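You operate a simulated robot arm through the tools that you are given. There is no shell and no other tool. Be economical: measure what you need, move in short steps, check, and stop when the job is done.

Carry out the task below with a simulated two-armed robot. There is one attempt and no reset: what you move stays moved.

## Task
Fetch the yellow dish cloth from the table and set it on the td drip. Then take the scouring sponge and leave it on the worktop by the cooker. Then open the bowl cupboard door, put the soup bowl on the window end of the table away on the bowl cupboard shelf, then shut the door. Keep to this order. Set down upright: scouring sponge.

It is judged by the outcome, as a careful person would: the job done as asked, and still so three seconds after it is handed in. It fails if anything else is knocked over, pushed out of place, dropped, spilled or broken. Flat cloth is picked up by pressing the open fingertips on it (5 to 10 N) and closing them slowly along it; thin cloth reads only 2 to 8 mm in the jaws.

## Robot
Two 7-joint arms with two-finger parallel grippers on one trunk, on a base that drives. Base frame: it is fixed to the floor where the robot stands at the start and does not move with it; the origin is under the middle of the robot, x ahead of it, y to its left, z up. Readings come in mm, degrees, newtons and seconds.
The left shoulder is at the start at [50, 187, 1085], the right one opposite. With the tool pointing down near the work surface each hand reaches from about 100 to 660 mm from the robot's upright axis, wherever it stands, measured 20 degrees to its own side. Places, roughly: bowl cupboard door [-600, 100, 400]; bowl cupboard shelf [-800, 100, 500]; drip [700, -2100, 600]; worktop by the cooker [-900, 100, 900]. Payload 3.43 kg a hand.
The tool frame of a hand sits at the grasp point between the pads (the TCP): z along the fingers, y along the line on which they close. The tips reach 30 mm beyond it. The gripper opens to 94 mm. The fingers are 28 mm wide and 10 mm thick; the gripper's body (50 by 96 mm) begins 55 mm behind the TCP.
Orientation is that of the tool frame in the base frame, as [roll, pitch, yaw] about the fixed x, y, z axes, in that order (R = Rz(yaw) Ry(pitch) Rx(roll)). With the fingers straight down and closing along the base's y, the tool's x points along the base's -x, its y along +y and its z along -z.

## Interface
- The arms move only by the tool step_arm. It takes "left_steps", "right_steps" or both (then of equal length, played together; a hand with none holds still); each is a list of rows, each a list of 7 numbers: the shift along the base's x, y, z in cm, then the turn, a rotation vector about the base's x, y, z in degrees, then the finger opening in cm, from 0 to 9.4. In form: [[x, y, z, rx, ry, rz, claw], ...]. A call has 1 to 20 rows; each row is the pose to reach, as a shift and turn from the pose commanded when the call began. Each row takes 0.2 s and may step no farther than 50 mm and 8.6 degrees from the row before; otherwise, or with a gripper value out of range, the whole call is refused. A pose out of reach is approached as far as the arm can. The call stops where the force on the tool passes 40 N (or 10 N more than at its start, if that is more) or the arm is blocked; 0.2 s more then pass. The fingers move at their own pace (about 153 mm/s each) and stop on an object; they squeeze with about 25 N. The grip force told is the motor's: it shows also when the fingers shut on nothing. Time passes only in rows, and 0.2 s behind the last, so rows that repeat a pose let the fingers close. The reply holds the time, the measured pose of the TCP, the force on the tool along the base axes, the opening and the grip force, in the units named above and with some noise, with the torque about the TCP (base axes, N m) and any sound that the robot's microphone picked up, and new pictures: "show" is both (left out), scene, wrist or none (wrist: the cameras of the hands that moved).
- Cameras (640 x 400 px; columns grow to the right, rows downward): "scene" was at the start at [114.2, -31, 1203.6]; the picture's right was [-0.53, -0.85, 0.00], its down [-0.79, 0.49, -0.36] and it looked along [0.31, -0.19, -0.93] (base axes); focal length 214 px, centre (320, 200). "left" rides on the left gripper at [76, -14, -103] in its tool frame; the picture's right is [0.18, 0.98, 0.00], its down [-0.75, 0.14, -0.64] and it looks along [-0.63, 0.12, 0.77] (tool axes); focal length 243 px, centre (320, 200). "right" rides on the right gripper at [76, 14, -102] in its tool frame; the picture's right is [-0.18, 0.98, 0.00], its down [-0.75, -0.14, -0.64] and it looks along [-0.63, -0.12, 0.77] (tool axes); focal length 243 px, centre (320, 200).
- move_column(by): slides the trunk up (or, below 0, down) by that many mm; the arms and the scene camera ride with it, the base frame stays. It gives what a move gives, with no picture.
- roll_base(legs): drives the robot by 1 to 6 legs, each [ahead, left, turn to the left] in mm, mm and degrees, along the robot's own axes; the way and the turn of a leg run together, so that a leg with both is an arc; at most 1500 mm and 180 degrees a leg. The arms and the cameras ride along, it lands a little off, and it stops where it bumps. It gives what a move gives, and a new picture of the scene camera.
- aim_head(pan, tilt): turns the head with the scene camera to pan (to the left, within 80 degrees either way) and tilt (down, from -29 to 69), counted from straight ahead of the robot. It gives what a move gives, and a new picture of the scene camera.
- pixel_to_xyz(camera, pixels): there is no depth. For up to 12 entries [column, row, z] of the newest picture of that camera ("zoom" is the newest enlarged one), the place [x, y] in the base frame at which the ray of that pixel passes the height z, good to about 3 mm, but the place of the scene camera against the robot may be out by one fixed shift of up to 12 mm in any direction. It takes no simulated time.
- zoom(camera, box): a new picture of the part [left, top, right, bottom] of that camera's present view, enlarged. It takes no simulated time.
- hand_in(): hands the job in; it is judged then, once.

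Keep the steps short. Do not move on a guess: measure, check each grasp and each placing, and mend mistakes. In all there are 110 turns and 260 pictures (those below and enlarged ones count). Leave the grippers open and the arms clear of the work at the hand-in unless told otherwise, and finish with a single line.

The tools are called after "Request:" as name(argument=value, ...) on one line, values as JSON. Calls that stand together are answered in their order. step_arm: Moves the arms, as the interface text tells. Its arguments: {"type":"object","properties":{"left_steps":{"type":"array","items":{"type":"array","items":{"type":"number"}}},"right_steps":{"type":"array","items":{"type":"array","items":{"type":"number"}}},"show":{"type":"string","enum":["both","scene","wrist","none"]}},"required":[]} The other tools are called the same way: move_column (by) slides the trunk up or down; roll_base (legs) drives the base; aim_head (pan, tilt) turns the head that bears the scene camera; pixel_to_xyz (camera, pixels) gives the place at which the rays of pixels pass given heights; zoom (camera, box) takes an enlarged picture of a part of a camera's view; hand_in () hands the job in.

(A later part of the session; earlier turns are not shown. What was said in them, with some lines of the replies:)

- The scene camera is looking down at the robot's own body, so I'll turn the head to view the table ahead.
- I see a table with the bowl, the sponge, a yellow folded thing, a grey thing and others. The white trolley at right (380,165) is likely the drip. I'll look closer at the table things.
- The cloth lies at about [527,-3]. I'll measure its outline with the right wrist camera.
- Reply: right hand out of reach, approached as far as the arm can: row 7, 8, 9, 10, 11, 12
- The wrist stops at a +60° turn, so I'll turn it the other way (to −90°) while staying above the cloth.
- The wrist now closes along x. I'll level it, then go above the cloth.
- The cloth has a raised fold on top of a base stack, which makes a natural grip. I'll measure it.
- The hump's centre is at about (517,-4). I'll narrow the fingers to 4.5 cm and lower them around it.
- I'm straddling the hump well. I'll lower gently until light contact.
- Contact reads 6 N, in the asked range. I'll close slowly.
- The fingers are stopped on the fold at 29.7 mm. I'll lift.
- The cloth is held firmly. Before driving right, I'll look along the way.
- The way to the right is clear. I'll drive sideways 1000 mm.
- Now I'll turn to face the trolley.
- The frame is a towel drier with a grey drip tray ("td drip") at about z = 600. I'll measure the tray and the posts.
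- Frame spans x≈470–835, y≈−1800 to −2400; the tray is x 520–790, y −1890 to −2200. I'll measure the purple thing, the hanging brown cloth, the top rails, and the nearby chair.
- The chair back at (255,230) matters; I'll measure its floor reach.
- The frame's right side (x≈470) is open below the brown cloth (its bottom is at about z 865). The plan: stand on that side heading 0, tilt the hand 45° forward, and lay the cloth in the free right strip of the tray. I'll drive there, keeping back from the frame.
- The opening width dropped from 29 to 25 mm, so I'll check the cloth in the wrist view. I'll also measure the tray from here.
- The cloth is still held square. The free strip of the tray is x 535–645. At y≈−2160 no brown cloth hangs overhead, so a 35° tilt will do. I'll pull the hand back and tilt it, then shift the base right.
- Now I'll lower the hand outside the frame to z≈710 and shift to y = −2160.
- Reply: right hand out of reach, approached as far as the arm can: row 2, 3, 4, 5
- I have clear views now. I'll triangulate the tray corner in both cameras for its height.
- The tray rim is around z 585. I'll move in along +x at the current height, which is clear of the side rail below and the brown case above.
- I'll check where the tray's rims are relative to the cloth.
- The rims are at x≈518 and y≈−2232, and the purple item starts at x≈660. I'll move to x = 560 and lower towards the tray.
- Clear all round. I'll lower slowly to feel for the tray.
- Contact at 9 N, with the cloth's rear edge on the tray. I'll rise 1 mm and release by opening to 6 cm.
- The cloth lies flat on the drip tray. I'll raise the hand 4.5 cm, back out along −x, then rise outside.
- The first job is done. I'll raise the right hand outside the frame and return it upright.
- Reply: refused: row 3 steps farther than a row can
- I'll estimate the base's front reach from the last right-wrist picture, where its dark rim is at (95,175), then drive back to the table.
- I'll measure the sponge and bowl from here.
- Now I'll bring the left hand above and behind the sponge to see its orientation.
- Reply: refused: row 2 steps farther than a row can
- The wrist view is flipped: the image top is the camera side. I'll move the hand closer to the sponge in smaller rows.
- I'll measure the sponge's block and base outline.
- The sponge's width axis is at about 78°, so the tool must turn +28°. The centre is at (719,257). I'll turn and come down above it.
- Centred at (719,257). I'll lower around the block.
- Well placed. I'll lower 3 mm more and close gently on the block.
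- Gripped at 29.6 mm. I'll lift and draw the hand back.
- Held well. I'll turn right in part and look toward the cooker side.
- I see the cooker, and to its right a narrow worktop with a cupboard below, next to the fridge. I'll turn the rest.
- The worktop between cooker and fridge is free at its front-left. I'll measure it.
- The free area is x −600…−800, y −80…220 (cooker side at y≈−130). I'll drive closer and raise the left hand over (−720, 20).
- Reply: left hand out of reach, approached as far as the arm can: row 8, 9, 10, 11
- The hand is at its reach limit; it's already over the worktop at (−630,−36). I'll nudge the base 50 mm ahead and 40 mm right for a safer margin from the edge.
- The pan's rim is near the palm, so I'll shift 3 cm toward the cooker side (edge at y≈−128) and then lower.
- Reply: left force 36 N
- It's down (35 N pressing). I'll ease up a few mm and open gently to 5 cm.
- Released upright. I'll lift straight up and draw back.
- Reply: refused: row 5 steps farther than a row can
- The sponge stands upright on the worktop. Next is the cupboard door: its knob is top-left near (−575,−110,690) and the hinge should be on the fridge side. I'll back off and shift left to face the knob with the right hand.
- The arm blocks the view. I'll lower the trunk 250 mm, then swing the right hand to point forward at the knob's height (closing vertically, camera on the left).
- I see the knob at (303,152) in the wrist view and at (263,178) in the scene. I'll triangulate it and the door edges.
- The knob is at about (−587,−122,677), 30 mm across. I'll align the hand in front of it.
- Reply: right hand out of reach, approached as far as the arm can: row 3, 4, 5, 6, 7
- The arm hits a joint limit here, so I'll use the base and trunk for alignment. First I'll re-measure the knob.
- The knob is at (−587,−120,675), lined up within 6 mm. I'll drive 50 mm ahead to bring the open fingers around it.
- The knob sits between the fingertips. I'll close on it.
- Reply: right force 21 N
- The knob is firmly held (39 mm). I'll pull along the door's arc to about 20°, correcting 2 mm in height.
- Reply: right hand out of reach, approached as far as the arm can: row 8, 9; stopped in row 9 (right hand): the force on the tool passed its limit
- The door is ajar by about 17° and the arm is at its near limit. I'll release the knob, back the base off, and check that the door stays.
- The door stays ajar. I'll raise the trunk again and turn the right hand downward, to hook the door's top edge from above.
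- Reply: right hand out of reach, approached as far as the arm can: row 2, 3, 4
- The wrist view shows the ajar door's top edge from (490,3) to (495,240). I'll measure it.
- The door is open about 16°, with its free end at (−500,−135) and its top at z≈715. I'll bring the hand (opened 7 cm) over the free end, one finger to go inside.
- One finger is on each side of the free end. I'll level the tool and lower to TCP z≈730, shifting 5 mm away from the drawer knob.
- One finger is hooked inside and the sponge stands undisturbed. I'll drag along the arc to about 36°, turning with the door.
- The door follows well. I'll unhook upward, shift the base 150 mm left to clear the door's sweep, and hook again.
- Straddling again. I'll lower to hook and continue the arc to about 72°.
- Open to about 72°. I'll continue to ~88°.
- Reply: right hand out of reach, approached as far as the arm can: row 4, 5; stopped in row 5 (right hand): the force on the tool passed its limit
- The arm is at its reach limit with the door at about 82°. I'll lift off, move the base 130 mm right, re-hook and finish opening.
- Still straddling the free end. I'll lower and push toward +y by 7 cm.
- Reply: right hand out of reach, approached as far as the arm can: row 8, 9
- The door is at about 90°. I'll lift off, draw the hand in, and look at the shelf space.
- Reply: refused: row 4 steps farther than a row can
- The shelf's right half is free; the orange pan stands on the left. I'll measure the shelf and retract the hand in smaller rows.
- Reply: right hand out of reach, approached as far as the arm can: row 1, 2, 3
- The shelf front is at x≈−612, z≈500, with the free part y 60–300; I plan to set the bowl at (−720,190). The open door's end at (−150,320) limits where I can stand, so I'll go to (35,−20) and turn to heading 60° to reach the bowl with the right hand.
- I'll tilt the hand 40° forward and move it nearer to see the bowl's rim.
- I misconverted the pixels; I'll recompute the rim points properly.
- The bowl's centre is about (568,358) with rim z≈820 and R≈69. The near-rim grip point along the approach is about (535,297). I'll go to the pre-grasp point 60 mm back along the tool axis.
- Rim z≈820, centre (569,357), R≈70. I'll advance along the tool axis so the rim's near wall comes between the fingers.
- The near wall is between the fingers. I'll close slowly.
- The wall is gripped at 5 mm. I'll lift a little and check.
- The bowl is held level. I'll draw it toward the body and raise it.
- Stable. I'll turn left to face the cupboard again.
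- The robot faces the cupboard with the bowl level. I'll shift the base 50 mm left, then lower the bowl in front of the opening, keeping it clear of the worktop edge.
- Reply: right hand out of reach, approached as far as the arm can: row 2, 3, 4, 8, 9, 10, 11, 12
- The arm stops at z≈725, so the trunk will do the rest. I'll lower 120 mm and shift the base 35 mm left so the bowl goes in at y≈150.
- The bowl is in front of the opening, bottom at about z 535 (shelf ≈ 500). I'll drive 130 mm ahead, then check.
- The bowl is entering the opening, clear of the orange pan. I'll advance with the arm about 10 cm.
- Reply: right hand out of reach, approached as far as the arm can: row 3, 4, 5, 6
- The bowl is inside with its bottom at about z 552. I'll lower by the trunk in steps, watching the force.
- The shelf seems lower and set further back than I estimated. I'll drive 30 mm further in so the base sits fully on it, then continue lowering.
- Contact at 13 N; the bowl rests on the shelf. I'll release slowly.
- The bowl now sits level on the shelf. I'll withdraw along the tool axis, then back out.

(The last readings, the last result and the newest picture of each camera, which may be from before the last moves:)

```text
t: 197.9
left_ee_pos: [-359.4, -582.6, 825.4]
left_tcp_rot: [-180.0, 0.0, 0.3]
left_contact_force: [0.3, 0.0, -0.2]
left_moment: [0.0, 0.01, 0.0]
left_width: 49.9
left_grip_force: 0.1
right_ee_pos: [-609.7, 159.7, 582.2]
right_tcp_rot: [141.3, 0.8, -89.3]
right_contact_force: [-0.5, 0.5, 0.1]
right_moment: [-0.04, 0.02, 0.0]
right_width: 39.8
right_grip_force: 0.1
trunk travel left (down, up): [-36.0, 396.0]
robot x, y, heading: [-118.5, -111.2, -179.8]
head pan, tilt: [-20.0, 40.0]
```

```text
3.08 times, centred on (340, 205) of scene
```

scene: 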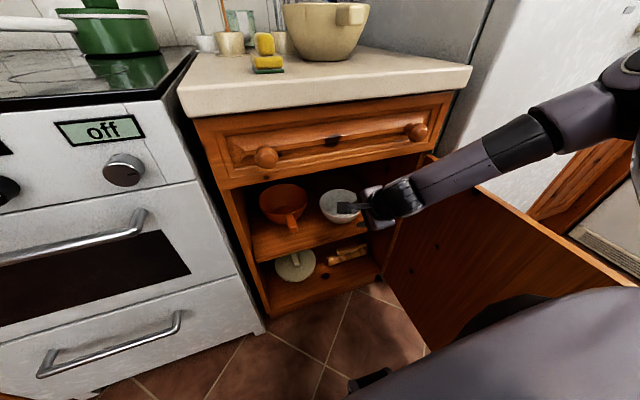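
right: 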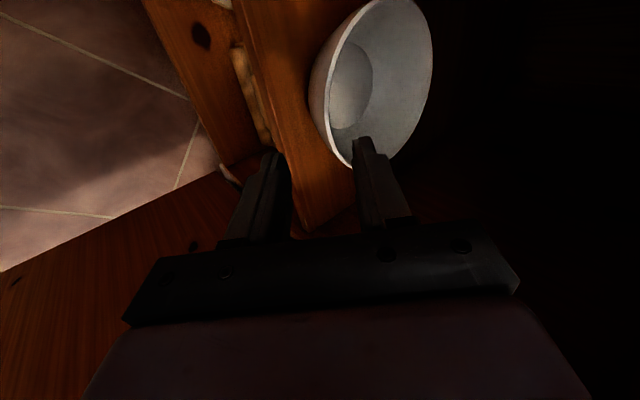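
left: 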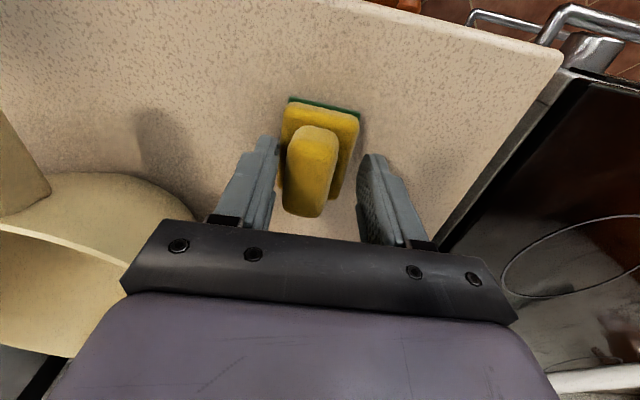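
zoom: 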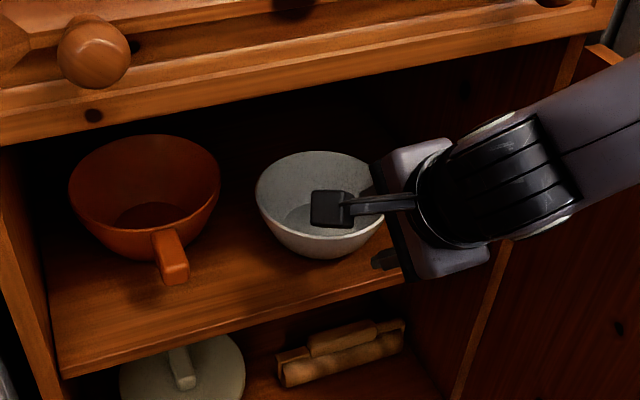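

The hand is clear of the bowl. I'll back the base out and raise the trunk.

Request:
roll_base(legs=[[-130, 0, 0], [0, 118, 0]])

Request:
move_column(by=210)

Request:
step_arm(right_steps=[[1, 0, 1, 0, -8, 0, 7], [3, 0, 3, 0, -16, 0, 7], [5, 0, 5, 0, -24, 0, 7], [7, 0, 7, 0, -32, 0, 7], [9, 0, 9, 0, -38.6, 0, 7], [10, 0, 11, 0, -38.6, 0, 7], [10, 0, 11, 0, -38.6, 0, 7]], show="scene")

```text
t: 200.1
left_ee_pos: [-231.0, -701.7, 825.5]
left_tcp_rot: [179.9, 0.0, 0.1]
left_contact_force: [-0.4, 0.0, 0.1]
left_moment: [0.01, -0.06, -0.01]
left_width: 49.8
left_grip_force: 0.1
right_ee_pos: [-478.1, 42.6, 582.3]
right_tcp_rot: [141.3, 0.6, -89.5]
right_contact_force: [0.2, 0.3, -0.3]
right_moment: [0.01, 0.01, 0.04]
right_width: 39.9
right_grip_force: 0.1
trunk travel left (down, up): [-36.0, 396.0]
robot x, y, heading: [7.8, -231.7, -180.0]
head pan, tilt: [-20.0, 40.0]
```

scene: 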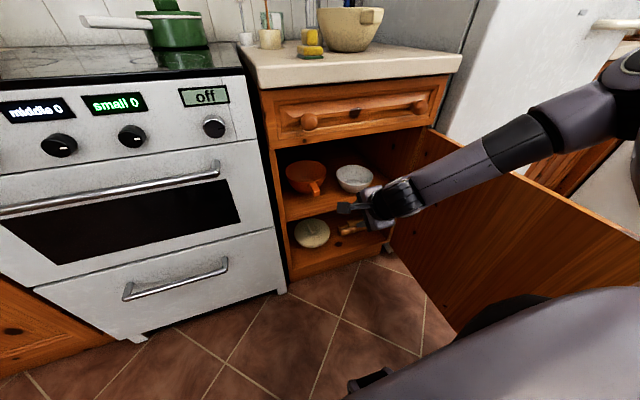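

```text
t: 202.3
left_ee_pos: [-230.4, -701.5, 1036.0]
left_tcp_rot: [-179.9, 0.1, 0.1]
left_contact_force: [-0.4, -0.3, -0.5]
left_moment: [0.01, 0.01, 0.04]
left_width: 50.1
left_grip_force: 0.0
right_ee_pos: [-478.1, 42.0, 793.3]
right_tcp_rot: [141.4, 0.5, -89.6]
right_contact_force: [-1.0, -0.2, -0.1]
right_moment: [-0.03, -0.02, 0.04]
right_width: 40.0
right_grip_force: 0.0
trunk travel left (down, up): [-246.0, 186.0]
robot x, y, heading: [8.0, -227.6, -179.6]
head pan, tilt: [-20.0, 40.0]
```

```text
t: 203.9
left_ee_pos: [-229.6, -701.5, 1035.9]
left_tcp_rot: [-180.0, 0.1, 0.1]
left_contact_force: [-0.4, 0.5, -0.1]
left_moment: [-0.01, -0.02, -0.01]
left_width: 50.0
left_grip_force: 0.1
right_ee_pos: [-377.5, 43.7, 901.8]
right_tcp_rot: [-179.9, 0.1, -89.2]
right_contact_force: [0.2, 0.7, -0.3]
right_moment: [0.0, 0.0, -0.02]
right_width: 70.1
right_grip_force: 0.0
trunk travel left (down, up): [-246.0, 186.0]
robot x, y, heading: [7.3, -229.5, -179.8]
head pan, tilt: [-20.0, 40.0]
```

scene: 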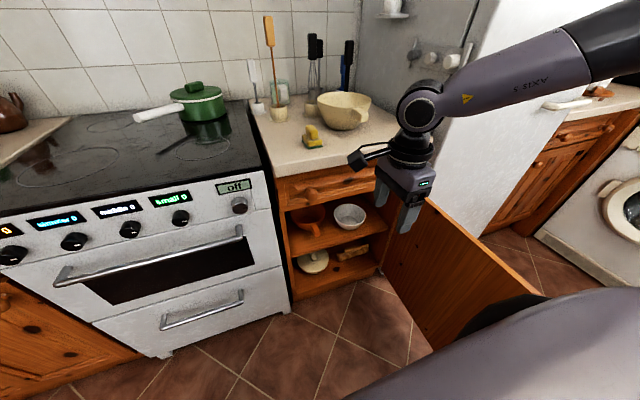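

The bowl is well placed. I'll measure the open door's top edge, and move the hand toward its free end.

Request:
pixel_to_xyz(camera="scene", pixels=[[541, 293, 715], [480, 240, 715], [432, 199, 715]])

Request:
step_arm(right_steps=[[2, 2.6, 0, 0, 0, 7.5, 7], [4, 5.2, 0, 0, 0, 15, 7], [6, 7.8, 0, 0, 0, 22.5, 7], [8, 10.4, 0, 0, 0, 30, 7], [10, 13, -1, 0, 0, 37.5, 7], [12, 15.6, -2, 0, 0, 45, 7], [14, 18.2, -3, 0, 0, 52.5, 7], [16, 20.8, -5, 0, 0, 60, 7], [18, 23.4, -7, 0, 0, 67.5, 7], [20, 26, -9, 0, 0, 75, 7], [21.7, 28.1, -9, 0, 0, 75, 7], [21.7, 28.1, -9, 0, 0, 75, 7]])

```text
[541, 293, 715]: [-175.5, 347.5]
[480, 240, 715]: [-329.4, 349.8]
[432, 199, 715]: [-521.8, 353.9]
```

```text
t: 206.5
left_ee_pos: [-231.0, -700.9, 1035.2]
left_tcp_rot: [179.9, 0.1, 0.1]
left_contact_force: [-0.5, 0.8, 0.7]
left_moment: [0.02, 0.0, 0.0]
left_width: 49.8
left_grip_force: 0.0
right_ee_pos: [-162.1, 322.8, 811.5]
right_tcp_rot: [179.9, 0.0, -14.1]
right_contact_force: [-0.6, 0.4, -0.3]
right_moment: [-0.01, 0.01, 0.01]
right_width: 70.0
right_grip_force: 0.2
trunk travel left (down, up): [-246.0, 186.0]
robot x, y, heading: [8.6, -231.3, -179.9]
head pan, tilt: [-20.0, 40.0]
```

scene: 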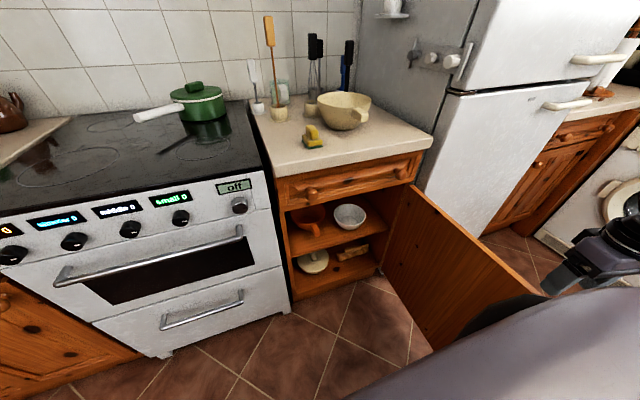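
right: 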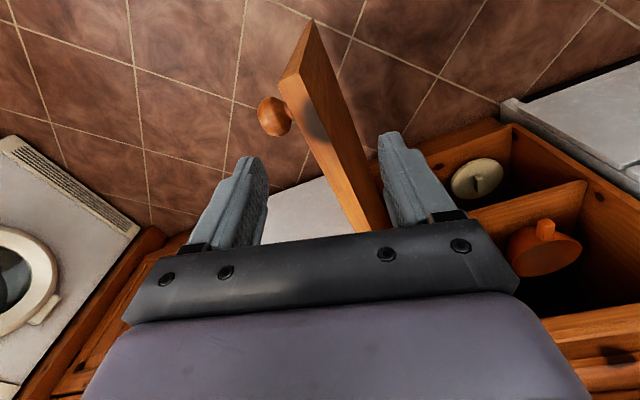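

Request:
pixel_to_xyz(camera="right", pixels=[[284, 82, 715], [303, 76, 715], [362, 228, 715], [384, 228, 715]])

```text
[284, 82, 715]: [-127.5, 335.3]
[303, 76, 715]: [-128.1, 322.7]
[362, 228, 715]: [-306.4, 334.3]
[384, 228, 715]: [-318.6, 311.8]
```

The door is centred between the fingers (y 312–335). I'll lower to hook it and swing it from 90° to about 66°.

Request:
step_arm(right_steps=[[0, 0, -3, 0, 0, 0, 7], [0, 0, -6, 0, 0, 0, 7], [0, 0, -8.2, 0, 0, 0, 7], [-0.1, -2.4, -8.2, 0, 0, -3, 7], [-0.3, -4.8, -8.2, 0, 0, -6, 7], [-0.6, -7.2, -8.2, 0, 0, -9, 7], [-1, -9.6, -8.2, 0, 0, -12, 7], [-1.6, -11.9, -8.2, 0, 0, -15, 7], [-2.3, -14.2, -8.2, 0, 0, -18, 7], [-3.1, -16.5, -8.2, 0, 0, -21, 7], [-4, -18.7, -8.2, 0, 0, -24, 7], [-4, -18.7, -8.2, 0, 0, -24, 7]])

```text
t: 209.1
left_ee_pos: [-229.7, -700.6, 1035.3]
left_tcp_rot: [-179.9, 0.1, 0.2]
left_contact_force: [0.0, 1.2, 0.3]
left_moment: [-0.01, -0.01, 0.04]
left_width: 50.0
left_grip_force: 0.0
right_ee_pos: [-202.2, 140.0, 729.8]
right_tcp_rot: [-179.9, 0.1, -38.3]
right_contact_force: [-0.3, 0.0, -0.7]
right_moment: [-0.02, -0.03, 0.01]
right_width: 70.1
right_grip_force: 0.1
trunk travel left (down, up): [-246.0, 186.0]
robot x, y, heading: [11.2, -230.5, -180.1]
head pan, tilt: [-20.0, 40.0]
```

scene: 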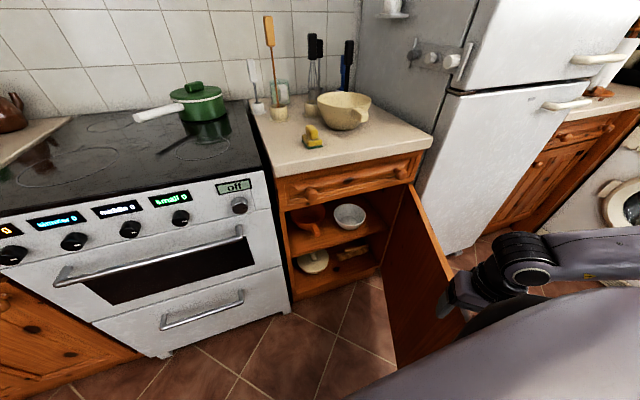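
right: 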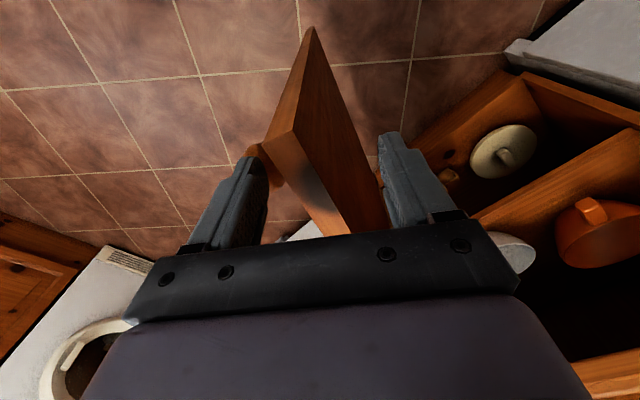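

The door follows. I'll lift off, move the base 110 mm left to clear the sweep, and re-place the hand.

Request:
step_arm(right_steps=[[0, 0.5, 3, 0, 0, 0, 7], [0, 0.5, 6, 0, 0, 0, 7], [0, 0.5, 8, 0, 0, 0, 7], [0, 0.5, 8, 0, 0, 0, 7]], show="none")

Request:
roll_base(legs=[[0, 110, 0]])

Request:
step_arm(right_steps=[[0, 3.5, 0, 0, 0, 0, 7], [0, 7, 0, 0, 0, 0, 7], [0, 11, 0, 0, 0, 0, 7], [0, 11, 0, 0, 0, 0, 7]], show="wrist")

```text
t: 210.1
left_ee_pos: [-229.7, -701.1, 1036.0]
left_tcp_rot: [179.9, 0.1, 0.1]
left_contact_force: [0.2, -0.6, -0.4]
left_moment: [0.0, 0.02, 0.01]
left_width: 50.0
left_grip_force: 0.0
right_ee_pos: [-214.8, 154.2, 807.8]
right_tcp_rot: [180.0, 0.1, -38.4]
right_contact_force: [-0.1, 0.3, 0.8]
right_moment: [-0.01, -0.01, 0.02]
right_width: 69.9
right_grip_force: 0.0
right hand out of reach, approached as far as the arm can: row 2, 3, 4
trunk travel left (down, up): [-246.0, 186.0]
robot x, y, heading: [8.4, -227.0, -180.0]
head pan, tilt: [-20.0, 40.0]
```

```text
t: 211.3
left_ee_pos: [-232.2, -812.2, 1036.1]
left_tcp_rot: [180.0, 0.1, 0.1]
left_contact_force: [0.0, 0.2, -0.6]
left_moment: [0.02, 0.02, 0.0]
left_width: 50.1
left_grip_force: 0.0
right_ee_pos: [-215.0, 41.2, 807.6]
right_tcp_rot: [180.0, 0.1, -38.3]
right_contact_force: [0.3, -0.7, 0.4]
right_moment: [0.01, -0.02, 0.01]
right_width: 70.2
right_grip_force: 0.0
trunk travel left (down, up): [-246.0, 186.0]
robot x, y, heading: [10.8, -338.6, 179.8]
head pan, tilt: [-20.0, 40.0]
```

scene: 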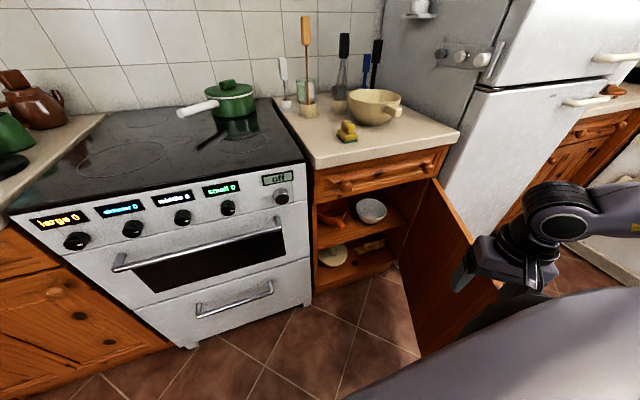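

```text
t: 212.3
left_ee_pos: [-231.1, -811.9, 1035.3]
left_tcp_rot: [-180.0, 0.1, 0.0]
left_contact_force: [-0.6, -0.8, -0.1]
left_moment: [0.0, 0.0, -0.03]
left_width: 49.8
left_grip_force: 0.0
right_ee_pos: [-215.5, 153.8, 807.8]
right_tcp_rot: [180.0, 0.0, -38.4]
right_contact_force: [-0.1, -0.5, -0.1]
right_moment: [0.04, 0.02, 0.0]
right_width: 69.9
right_grip_force: 0.0
trunk travel left (down, up): [-246.0, 186.0]
robot x, y, heading: [8.6, -341.6, 180.0]
head pan, tilt: [-20.0, 40.0]
```

right: 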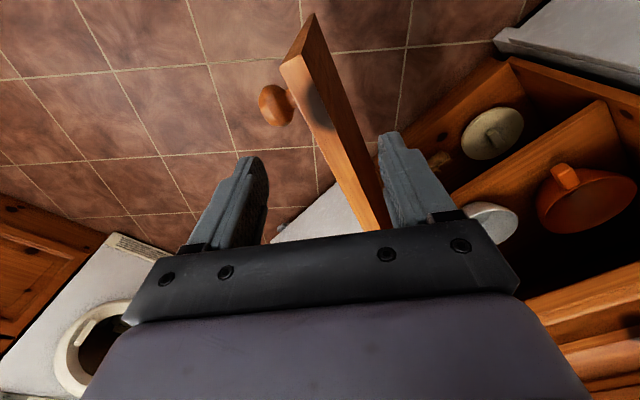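

Request:
pixel_to_xyz(camera="right", pixels=[[282, 66, 715], [302, 56, 715], [362, 226, 715], [385, 220, 715]])

```text
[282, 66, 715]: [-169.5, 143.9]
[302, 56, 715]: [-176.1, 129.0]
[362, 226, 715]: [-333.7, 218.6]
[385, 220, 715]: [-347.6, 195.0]
```

The door is centred at about 65°. I'll lower and swing along the arc to about 20°.

Request:
step_arm(right_steps=[[0, 0, -3, 0, 0, 0, 7], [0, 0, -6, 0, 0, 0, 7], [0, 0, -7.8, 0, 0, 0, 7], [-1, -2.1, -7.8, 0, 0, -3, 7], [-2.1, -4.2, -7.8, 0, 0, -6, 7], [-3.4, -6.1, -7.8, 0, 0, -9, 7], [-4.7, -8.1, -7.8, 0, 0, -12, 7], [-6.1, -9.9, -7.8, 0, 0, -15, 7], [-7.6, -11.7, -7.8, 0, 0, -18, 7], [-9.3, -13.4, -7.8, 0, 0, -21, 7], [-11, -15, -7.8, 0, 0, -24, 7], [-12.7, -16.5, -7.8, 0, 0, -27, 7], [-14.6, -17.9, -7.8, 0, 0, -30, 7], [-16.5, -19.2, -7.8, 0, 0, -33, 7], [-18.5, -20.4, -7.8, 0, 0, -36, 7], [-20.6, -21.5, -7.8, 0, 0, -39, 7], [-22.7, -22.5, -7.8, 0, 0, -42, 7], [-24.8, -23.4, -7.8, 0, 0, -45, 7], [-24.8, -23.4, -7.8, 0, 0, -45, 7]])

```text
t: 216.3
left_ee_pos: [-231.5, -811.6, 1035.3]
left_tcp_rot: [-179.9, 0.1, 0.0]
left_contact_force: [-0.6, 0.2, -0.2]
left_moment: [0.02, 0.0, 0.01]
left_width: 50.1
left_grip_force: 0.1
right_ee_pos: [-463.5, -82.5, 727.8]
right_tcp_rot: [180.0, 0.0, -83.4]
right_contact_force: [-0.4, 0.7, -0.7]
right_moment: [0.01, 0.0, 0.02]
right_width: 70.0
right_grip_force: 0.0
trunk travel left (down, up): [-246.0, 186.0]
robot x, y, heading: [6.5, -342.5, 179.7]
head pan, tilt: [-20.0, 40.0]
```

scene: 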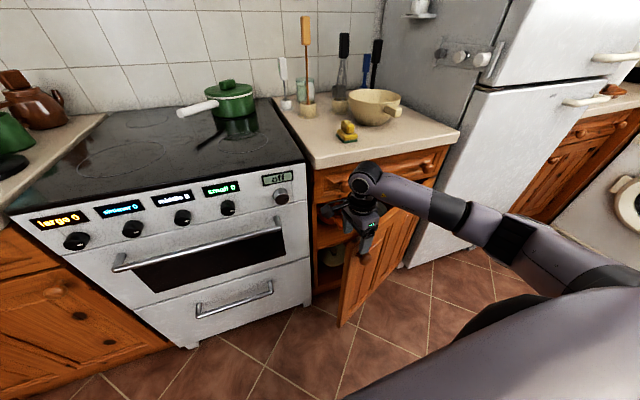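
right: 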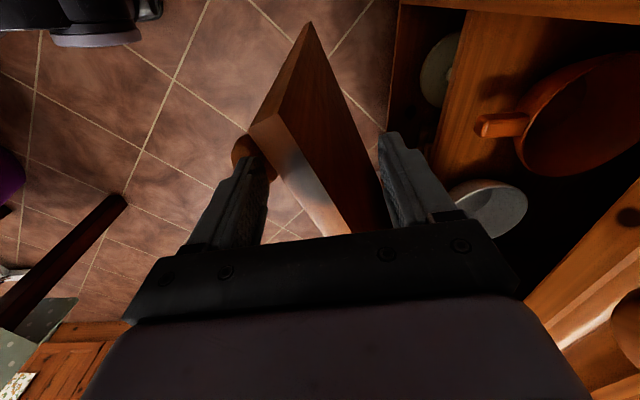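

The door is at about 24°. I'll lift off, back away to its outer side, tilt the hand forward and close the fingers for pushing.

Request:
step_arm(right_steps=[[0, 0, 3, 0, 0, 0, 7], [0, 0, 6, 0, 0, 0, 7], [0, 0, 9, 0, 0, 0, 7], [2.5, 0.5, 11, 0, 0, -3, 7], [5, 1, 12, 0, 0, -6.6, 7], [7.5, 1.5, 12, 0, 0, -6.6, 6], [10, 2, 12, 0, 0, -6.6, 4], [12, 2.5, 12, 0, 0, -6.6, 2], [13, 3, 12, 0, 0, -6.6, 0], [13, 3, 12, 0, 0, -6.6, 0]], show="none")

Request:
step_arm(right_steps=[[0, 0, 0, 0, 8, 0, 0], [0, 0, 0, 0, 16, 0, 0], [0, 0, 0, 0, 24, 0, 0], [0, 0, 0, 0, 32, 0, 0], [0, 0, -2, 0, 40, 0, 0], [0, 0, -5, 0, 48, 0, 0], [0, 0, -8, 0, 54, 0, 0], [0, 0, -12, 0, 54, 0, 0], [0, 0, -16, 0, 54, 0, 0], [0, 0, -17, 0, 54, 0, 0], [0, 0, -17, 0, 54, 0, 0]])

```text
t: 218.5
left_ee_pos: [-232.2, -811.2, 1035.1]
left_tcp_rot: [-180.0, 0.1, 0.1]
left_contact_force: [0.7, 0.9, 0.9]
left_moment: [-0.02, -0.01, 0.02]
left_width: 50.1
left_grip_force: 0.0
right_ee_pos: [-331.0, -50.5, 848.1]
right_tcp_rot: [-180.0, 0.1, -90.0]
right_contact_force: [0.3, 0.5, -0.5]
right_moment: [0.0, 0.02, -0.01]
right_width: 0.0
right_grip_force: 24.9
trunk travel left (down, up): [-246.0, 186.0]
robot x, y, heading: [9.6, -340.3, 179.9]
head pan, tilt: [-20.0, 40.0]
```

```text
t: 220.9
left_ee_pos: [-230.8, -811.0, 1034.9]
left_tcp_rot: [180.0, 0.1, 0.0]
left_contact_force: [-0.2, 0.5, -0.4]
left_moment: [-0.01, 0.02, -0.01]
left_width: 50.2
left_grip_force: 0.0
right_ee_pos: [-363.2, -47.3, 789.2]
right_tcp_rot: [134.0, 0.0, -90.0]
right_contact_force: [0.2, -0.3, 0.7]
right_moment: [0.04, -0.04, 0.01]
right_width: 0.2
right_grip_force: 25.3
right hand out of reach, approached as far as the arm can: row 4, 5, 6, 7, 8, 9, 10, 11
trunk travel left (down, up): [-246.0, 186.0]
robot x, y, heading: [10.7, -336.3, 179.9]
head pan, tilt: [-20.0, 40.0]
```

scene: 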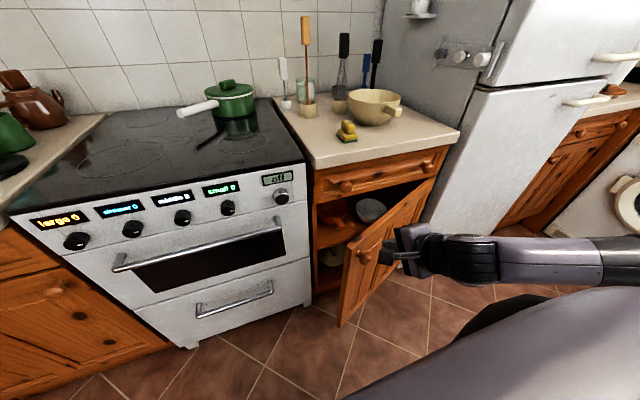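
right: 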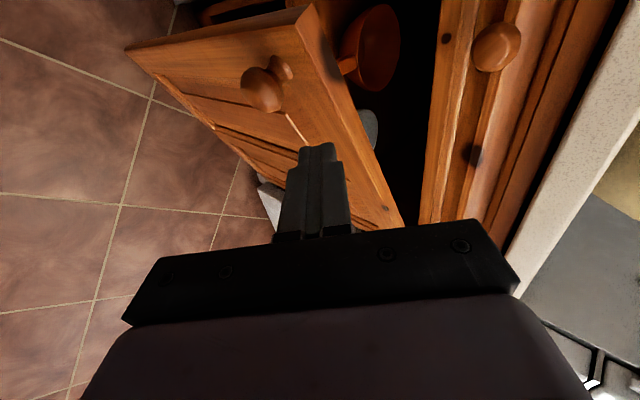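

The hand points at the door's outer face. I'll lower by the trunk 130 mm, then push with the arm.

Request:
move_column(by=-130)

Request:
step_arm(right_steps=[[-2, 0, 0, 0, 0, 0, 0], [-4, 0, 0, 0, 0, 0, 0], [-6, 0, 0, 0, 0, 0, 0], [-8, 0, 0, 0, 0, 0, 0], [-10, 0, 0, 0, 0, 0, 0], [-12, 0, 0, 0, 0, 0, 0], [-14, 0, 0, 0, 0, 0, 0], [-16, 0, 0, 0, 0, 0, 0], [-17.5, 0, 0, 0, 0, 0, 0], [-19, 0, 0, 0, 0, 0, 0], [-19, 0, 0, 0, 0, 0, 0]])

```text
t: 222.5
left_ee_pos: [-232.0, -810.6, 906.3]
left_tcp_rot: [-180.0, 0.2, -0.1]
left_contact_force: [0.1, 1.1, 0.5]
left_moment: [0.03, -0.04, -0.03]
left_width: 50.2
left_grip_force: 0.1
right_ee_pos: [-364.0, -46.0, 658.9]
right_tcp_rot: [134.0, 0.0, -90.0]
right_contact_force: [-0.2, -1.1, -0.4]
right_moment: [-0.03, 0.01, -0.01]
right_width: 0.0
right_grip_force: 24.9
trunk travel left (down, up): [-116.0, 316.0]
robot x, y, heading: [10.2, -338.1, 179.8]
head pan, tilt: [-20.0, 40.0]
```

```text
t: 224.9
left_ee_pos: [-232.3, -811.1, 905.8]
left_tcp_rot: [180.0, 0.1, 0.1]
left_contact_force: [-0.5, -0.7, 0.1]
left_moment: [-0.01, 0.01, 0.01]
left_width: 49.8
left_grip_force: 0.1
right_ee_pos: [-554.2, -46.0, 657.1]
right_tcp_rot: [134.1, 0.1, -90.1]
right_contact_force: [1.0, 1.1, 0.3]
right_moment: [0.02, 0.0, 0.0]
right_width: 0.1
right_grip_force: 25.0
trunk travel left (down, up): [-116.0, 316.0]
robot x, y, heading: [9.6, -339.5, 179.7]
head pan, tilt: [-20.0, 40.0]
5 turns are left
```

scene: 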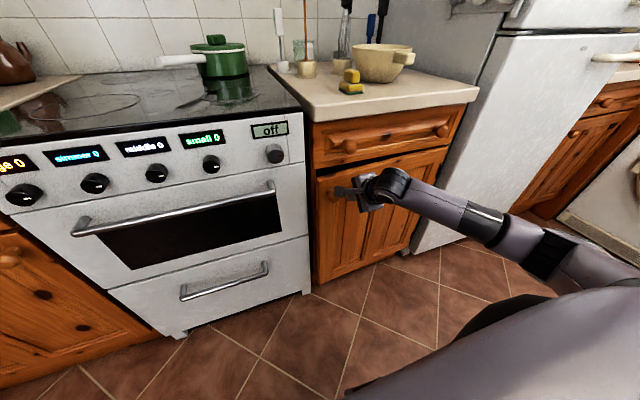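
right: 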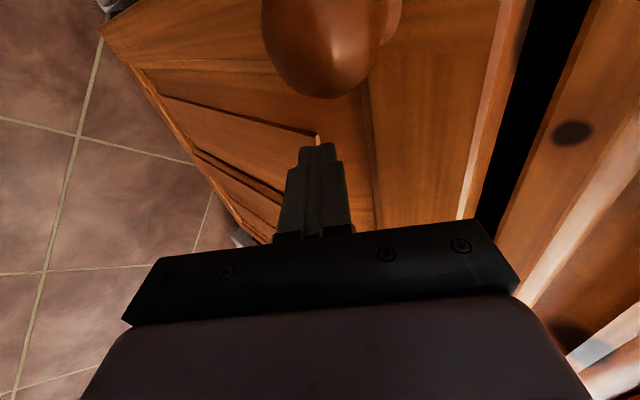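

Only 5 turns are left and the door is nearly shut. I'll push on until it meets the frame (the force limit stops it) and look.

Request:
step_arm(right_steps=[[-1, 0, 0, 0, 0, 0, 0], [-2, 0, 0, 0, 0, 0, 0], [-3, 0, 0, 0, 0, 0, 0], [-3.8, 0, 0, 0, 0, 0, 0], [-4.5, 0, 0, 0, 0, 0, 0], [-5, 0, 0, 0, 0, 0, 0], [-5.5, 0, 0, 0, 0, 0, 0], [-6, 0, 0, 0, 0, 0, 0], [-6.5, 0, 0, 0, 0, 0, 0], [-7, 0, 0, 0, 0, 0, 0]])

Request:
zoom(camera="scene", box=[290, 130, 490, 300])

```text
t: 226.1
left_ee_pos: [-230.1, -811.1, 905.5]
left_tcp_rot: [180.0, 0.2, -0.2]
left_contact_force: [-0.5, 0.2, -0.1]
left_moment: [0.06, 0.01, 0.0]
left_width: 50.0
left_grip_force: 0.0
right_ee_pos: [-593.8, -46.9, 658.9]
right_tcp_rot: [134.4, 0.1, -90.0]
right_contact_force: [20.6, -0.2, 11.2]
right_moment: [-0.01, 0.03, -0.05]
right_width: 0.1
right_grip_force: 24.9
trunk travel left (down, up): [-116.0, 316.0]
robot x, y, heading: [9.6, -338.5, 179.8]
head pan, tilt: [-20.0, 40.0]
stopped in row 6 (right hand): the force on the tool passed its limit (the readings are from after the stop); the commanded pose is now the measured one
```

scene: 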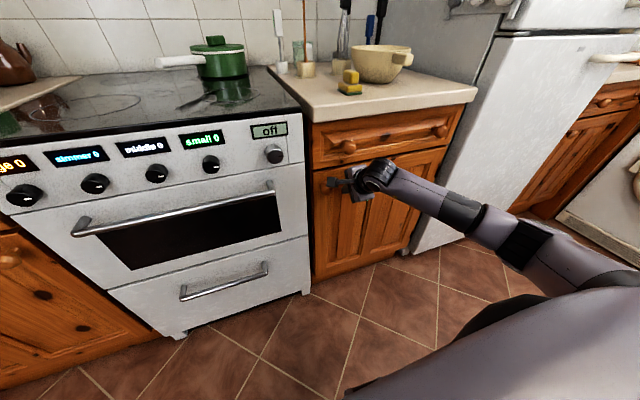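
right: 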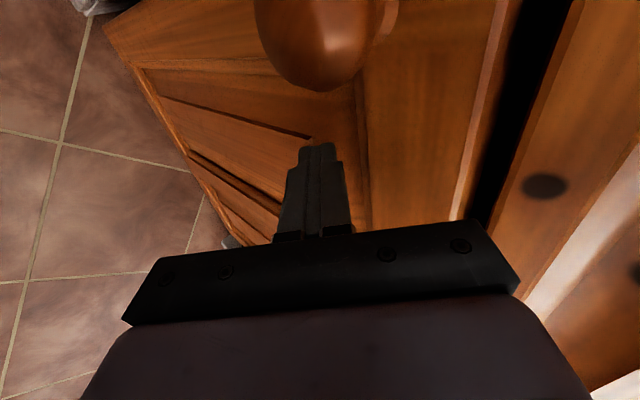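

```text
2.35 times, centred on (390, 215) of scene
4 turns are left
```

zoom: 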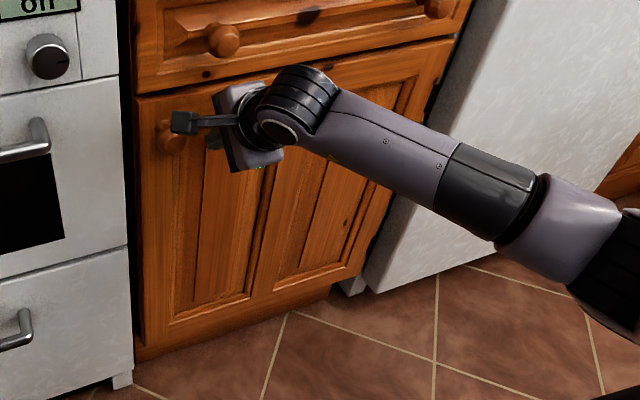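

The door met the frame and looks flush. I'll back the hand off, open both grippers, and check.

Request:
step_arm(right_steps=[[2, 0, 0, 0, 0, 0, 0], [5, 0, 0, 0, 0, 0, 0], [8, 0, 0, 0, 0, 0, 3], [11, 0, 0, 0, 0, 0, 6], [14, 0, 0, 0, 0, 0, 9.4], [17, 0, 0, 0, 0, 0, 9.4], [17, 0, 0, 0, 0, 0, 9.4]], left_steps=[[0, 0, 0, 0, 0, 0, 5], [0, 0, 0, 0, 0, 0, 6], [0, 0, 0, 0, 0, 0, 8], [0, 0, 0, 0, 0, 0, 9.4], [0, 0, 0, 0, 0, 0, 9.4], [0, 0, 0, 0, 0, 0, 9.4], [0, 0, 0, 0, 0, 0, 9.4]], show="both")

Request:
zoom(camera="scene", box=[290, 130, 490, 300])

Request:
zoom(camera="right", box=[200, 0, 640, 280])

```text
t: 227.7
left_ee_pos: [-232.8, -810.5, 905.1]
left_tcp_rot: [180.0, 0.1, -0.1]
left_contact_force: [0.9, -0.7, 0.5]
left_moment: [0.02, 0.01, 0.03]
left_width: 93.7
left_grip_force: 0.0
right_ee_pos: [-422.2, -47.5, 656.1]
right_tcp_rot: [134.6, 0.0, -90.0]
right_contact_force: [0.0, -0.1, -0.5]
right_moment: [-0.01, -0.01, -0.03]
right_width: 94.1
right_grip_force: 0.0
trunk travel left (down, up): [-116.0, 316.0]
robot x, y, heading: [13.0, -345.3, 179.9]
head pan, tilt: [-20.0, 40.0]
```

scene: 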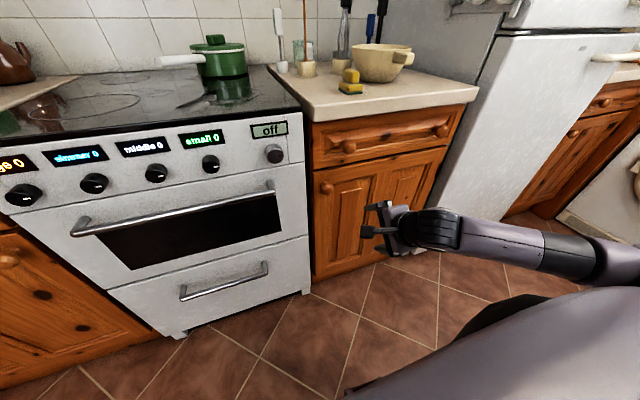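
right: 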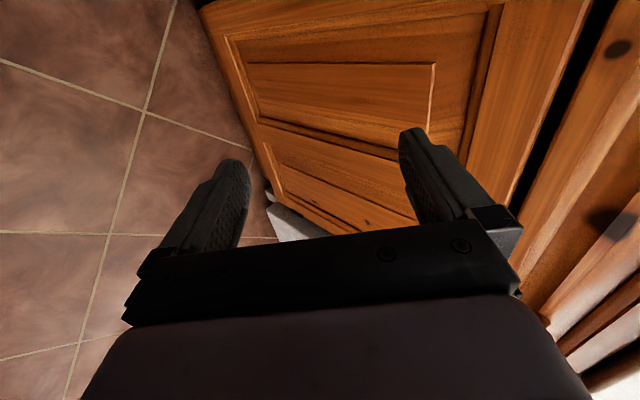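
left: 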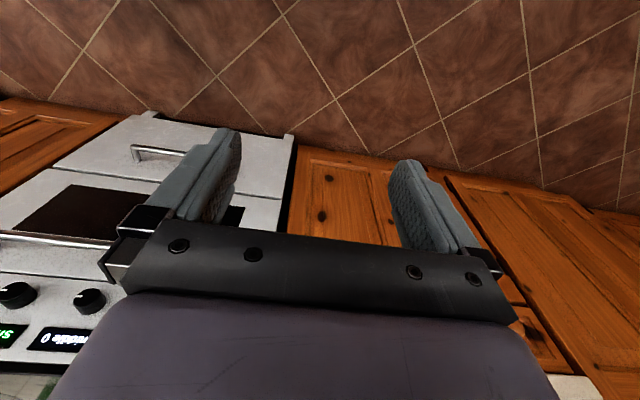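

```text
2.35 times, centred on (390, 215) of scene
```

zoom: 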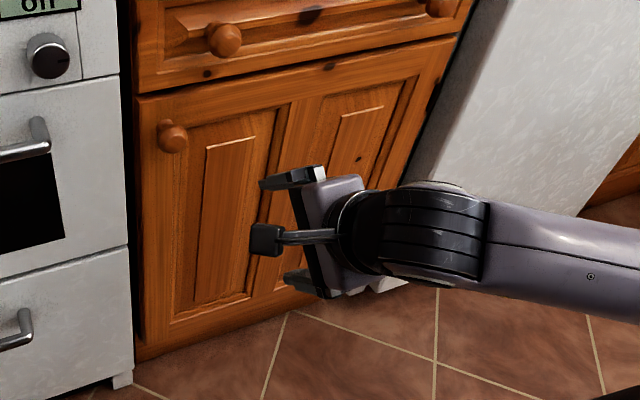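

```text
1.43 times, centred on (420, 140) of right
3 turns are left
```

zoom: 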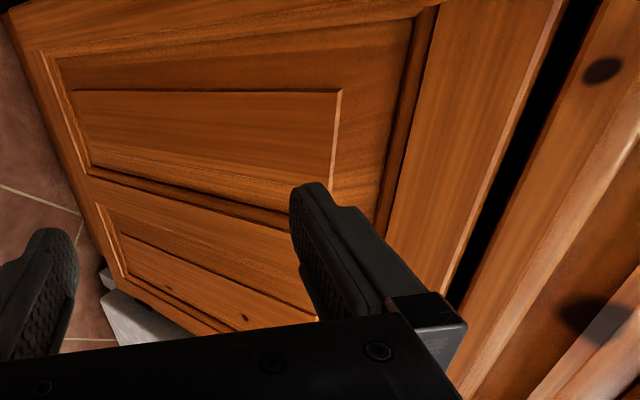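

The cupboard door is flush, the sponge stands upright on the worktop, the grippers are open and both arms are clear. I'm handing in.

Request:
hand_in()

```text
The job is handed in.
```

The yellow cloth is on the drip tray, the sponge is upright on the worktop by the cooker, and the soup bowl is on the cupboard shelf with the door shut.
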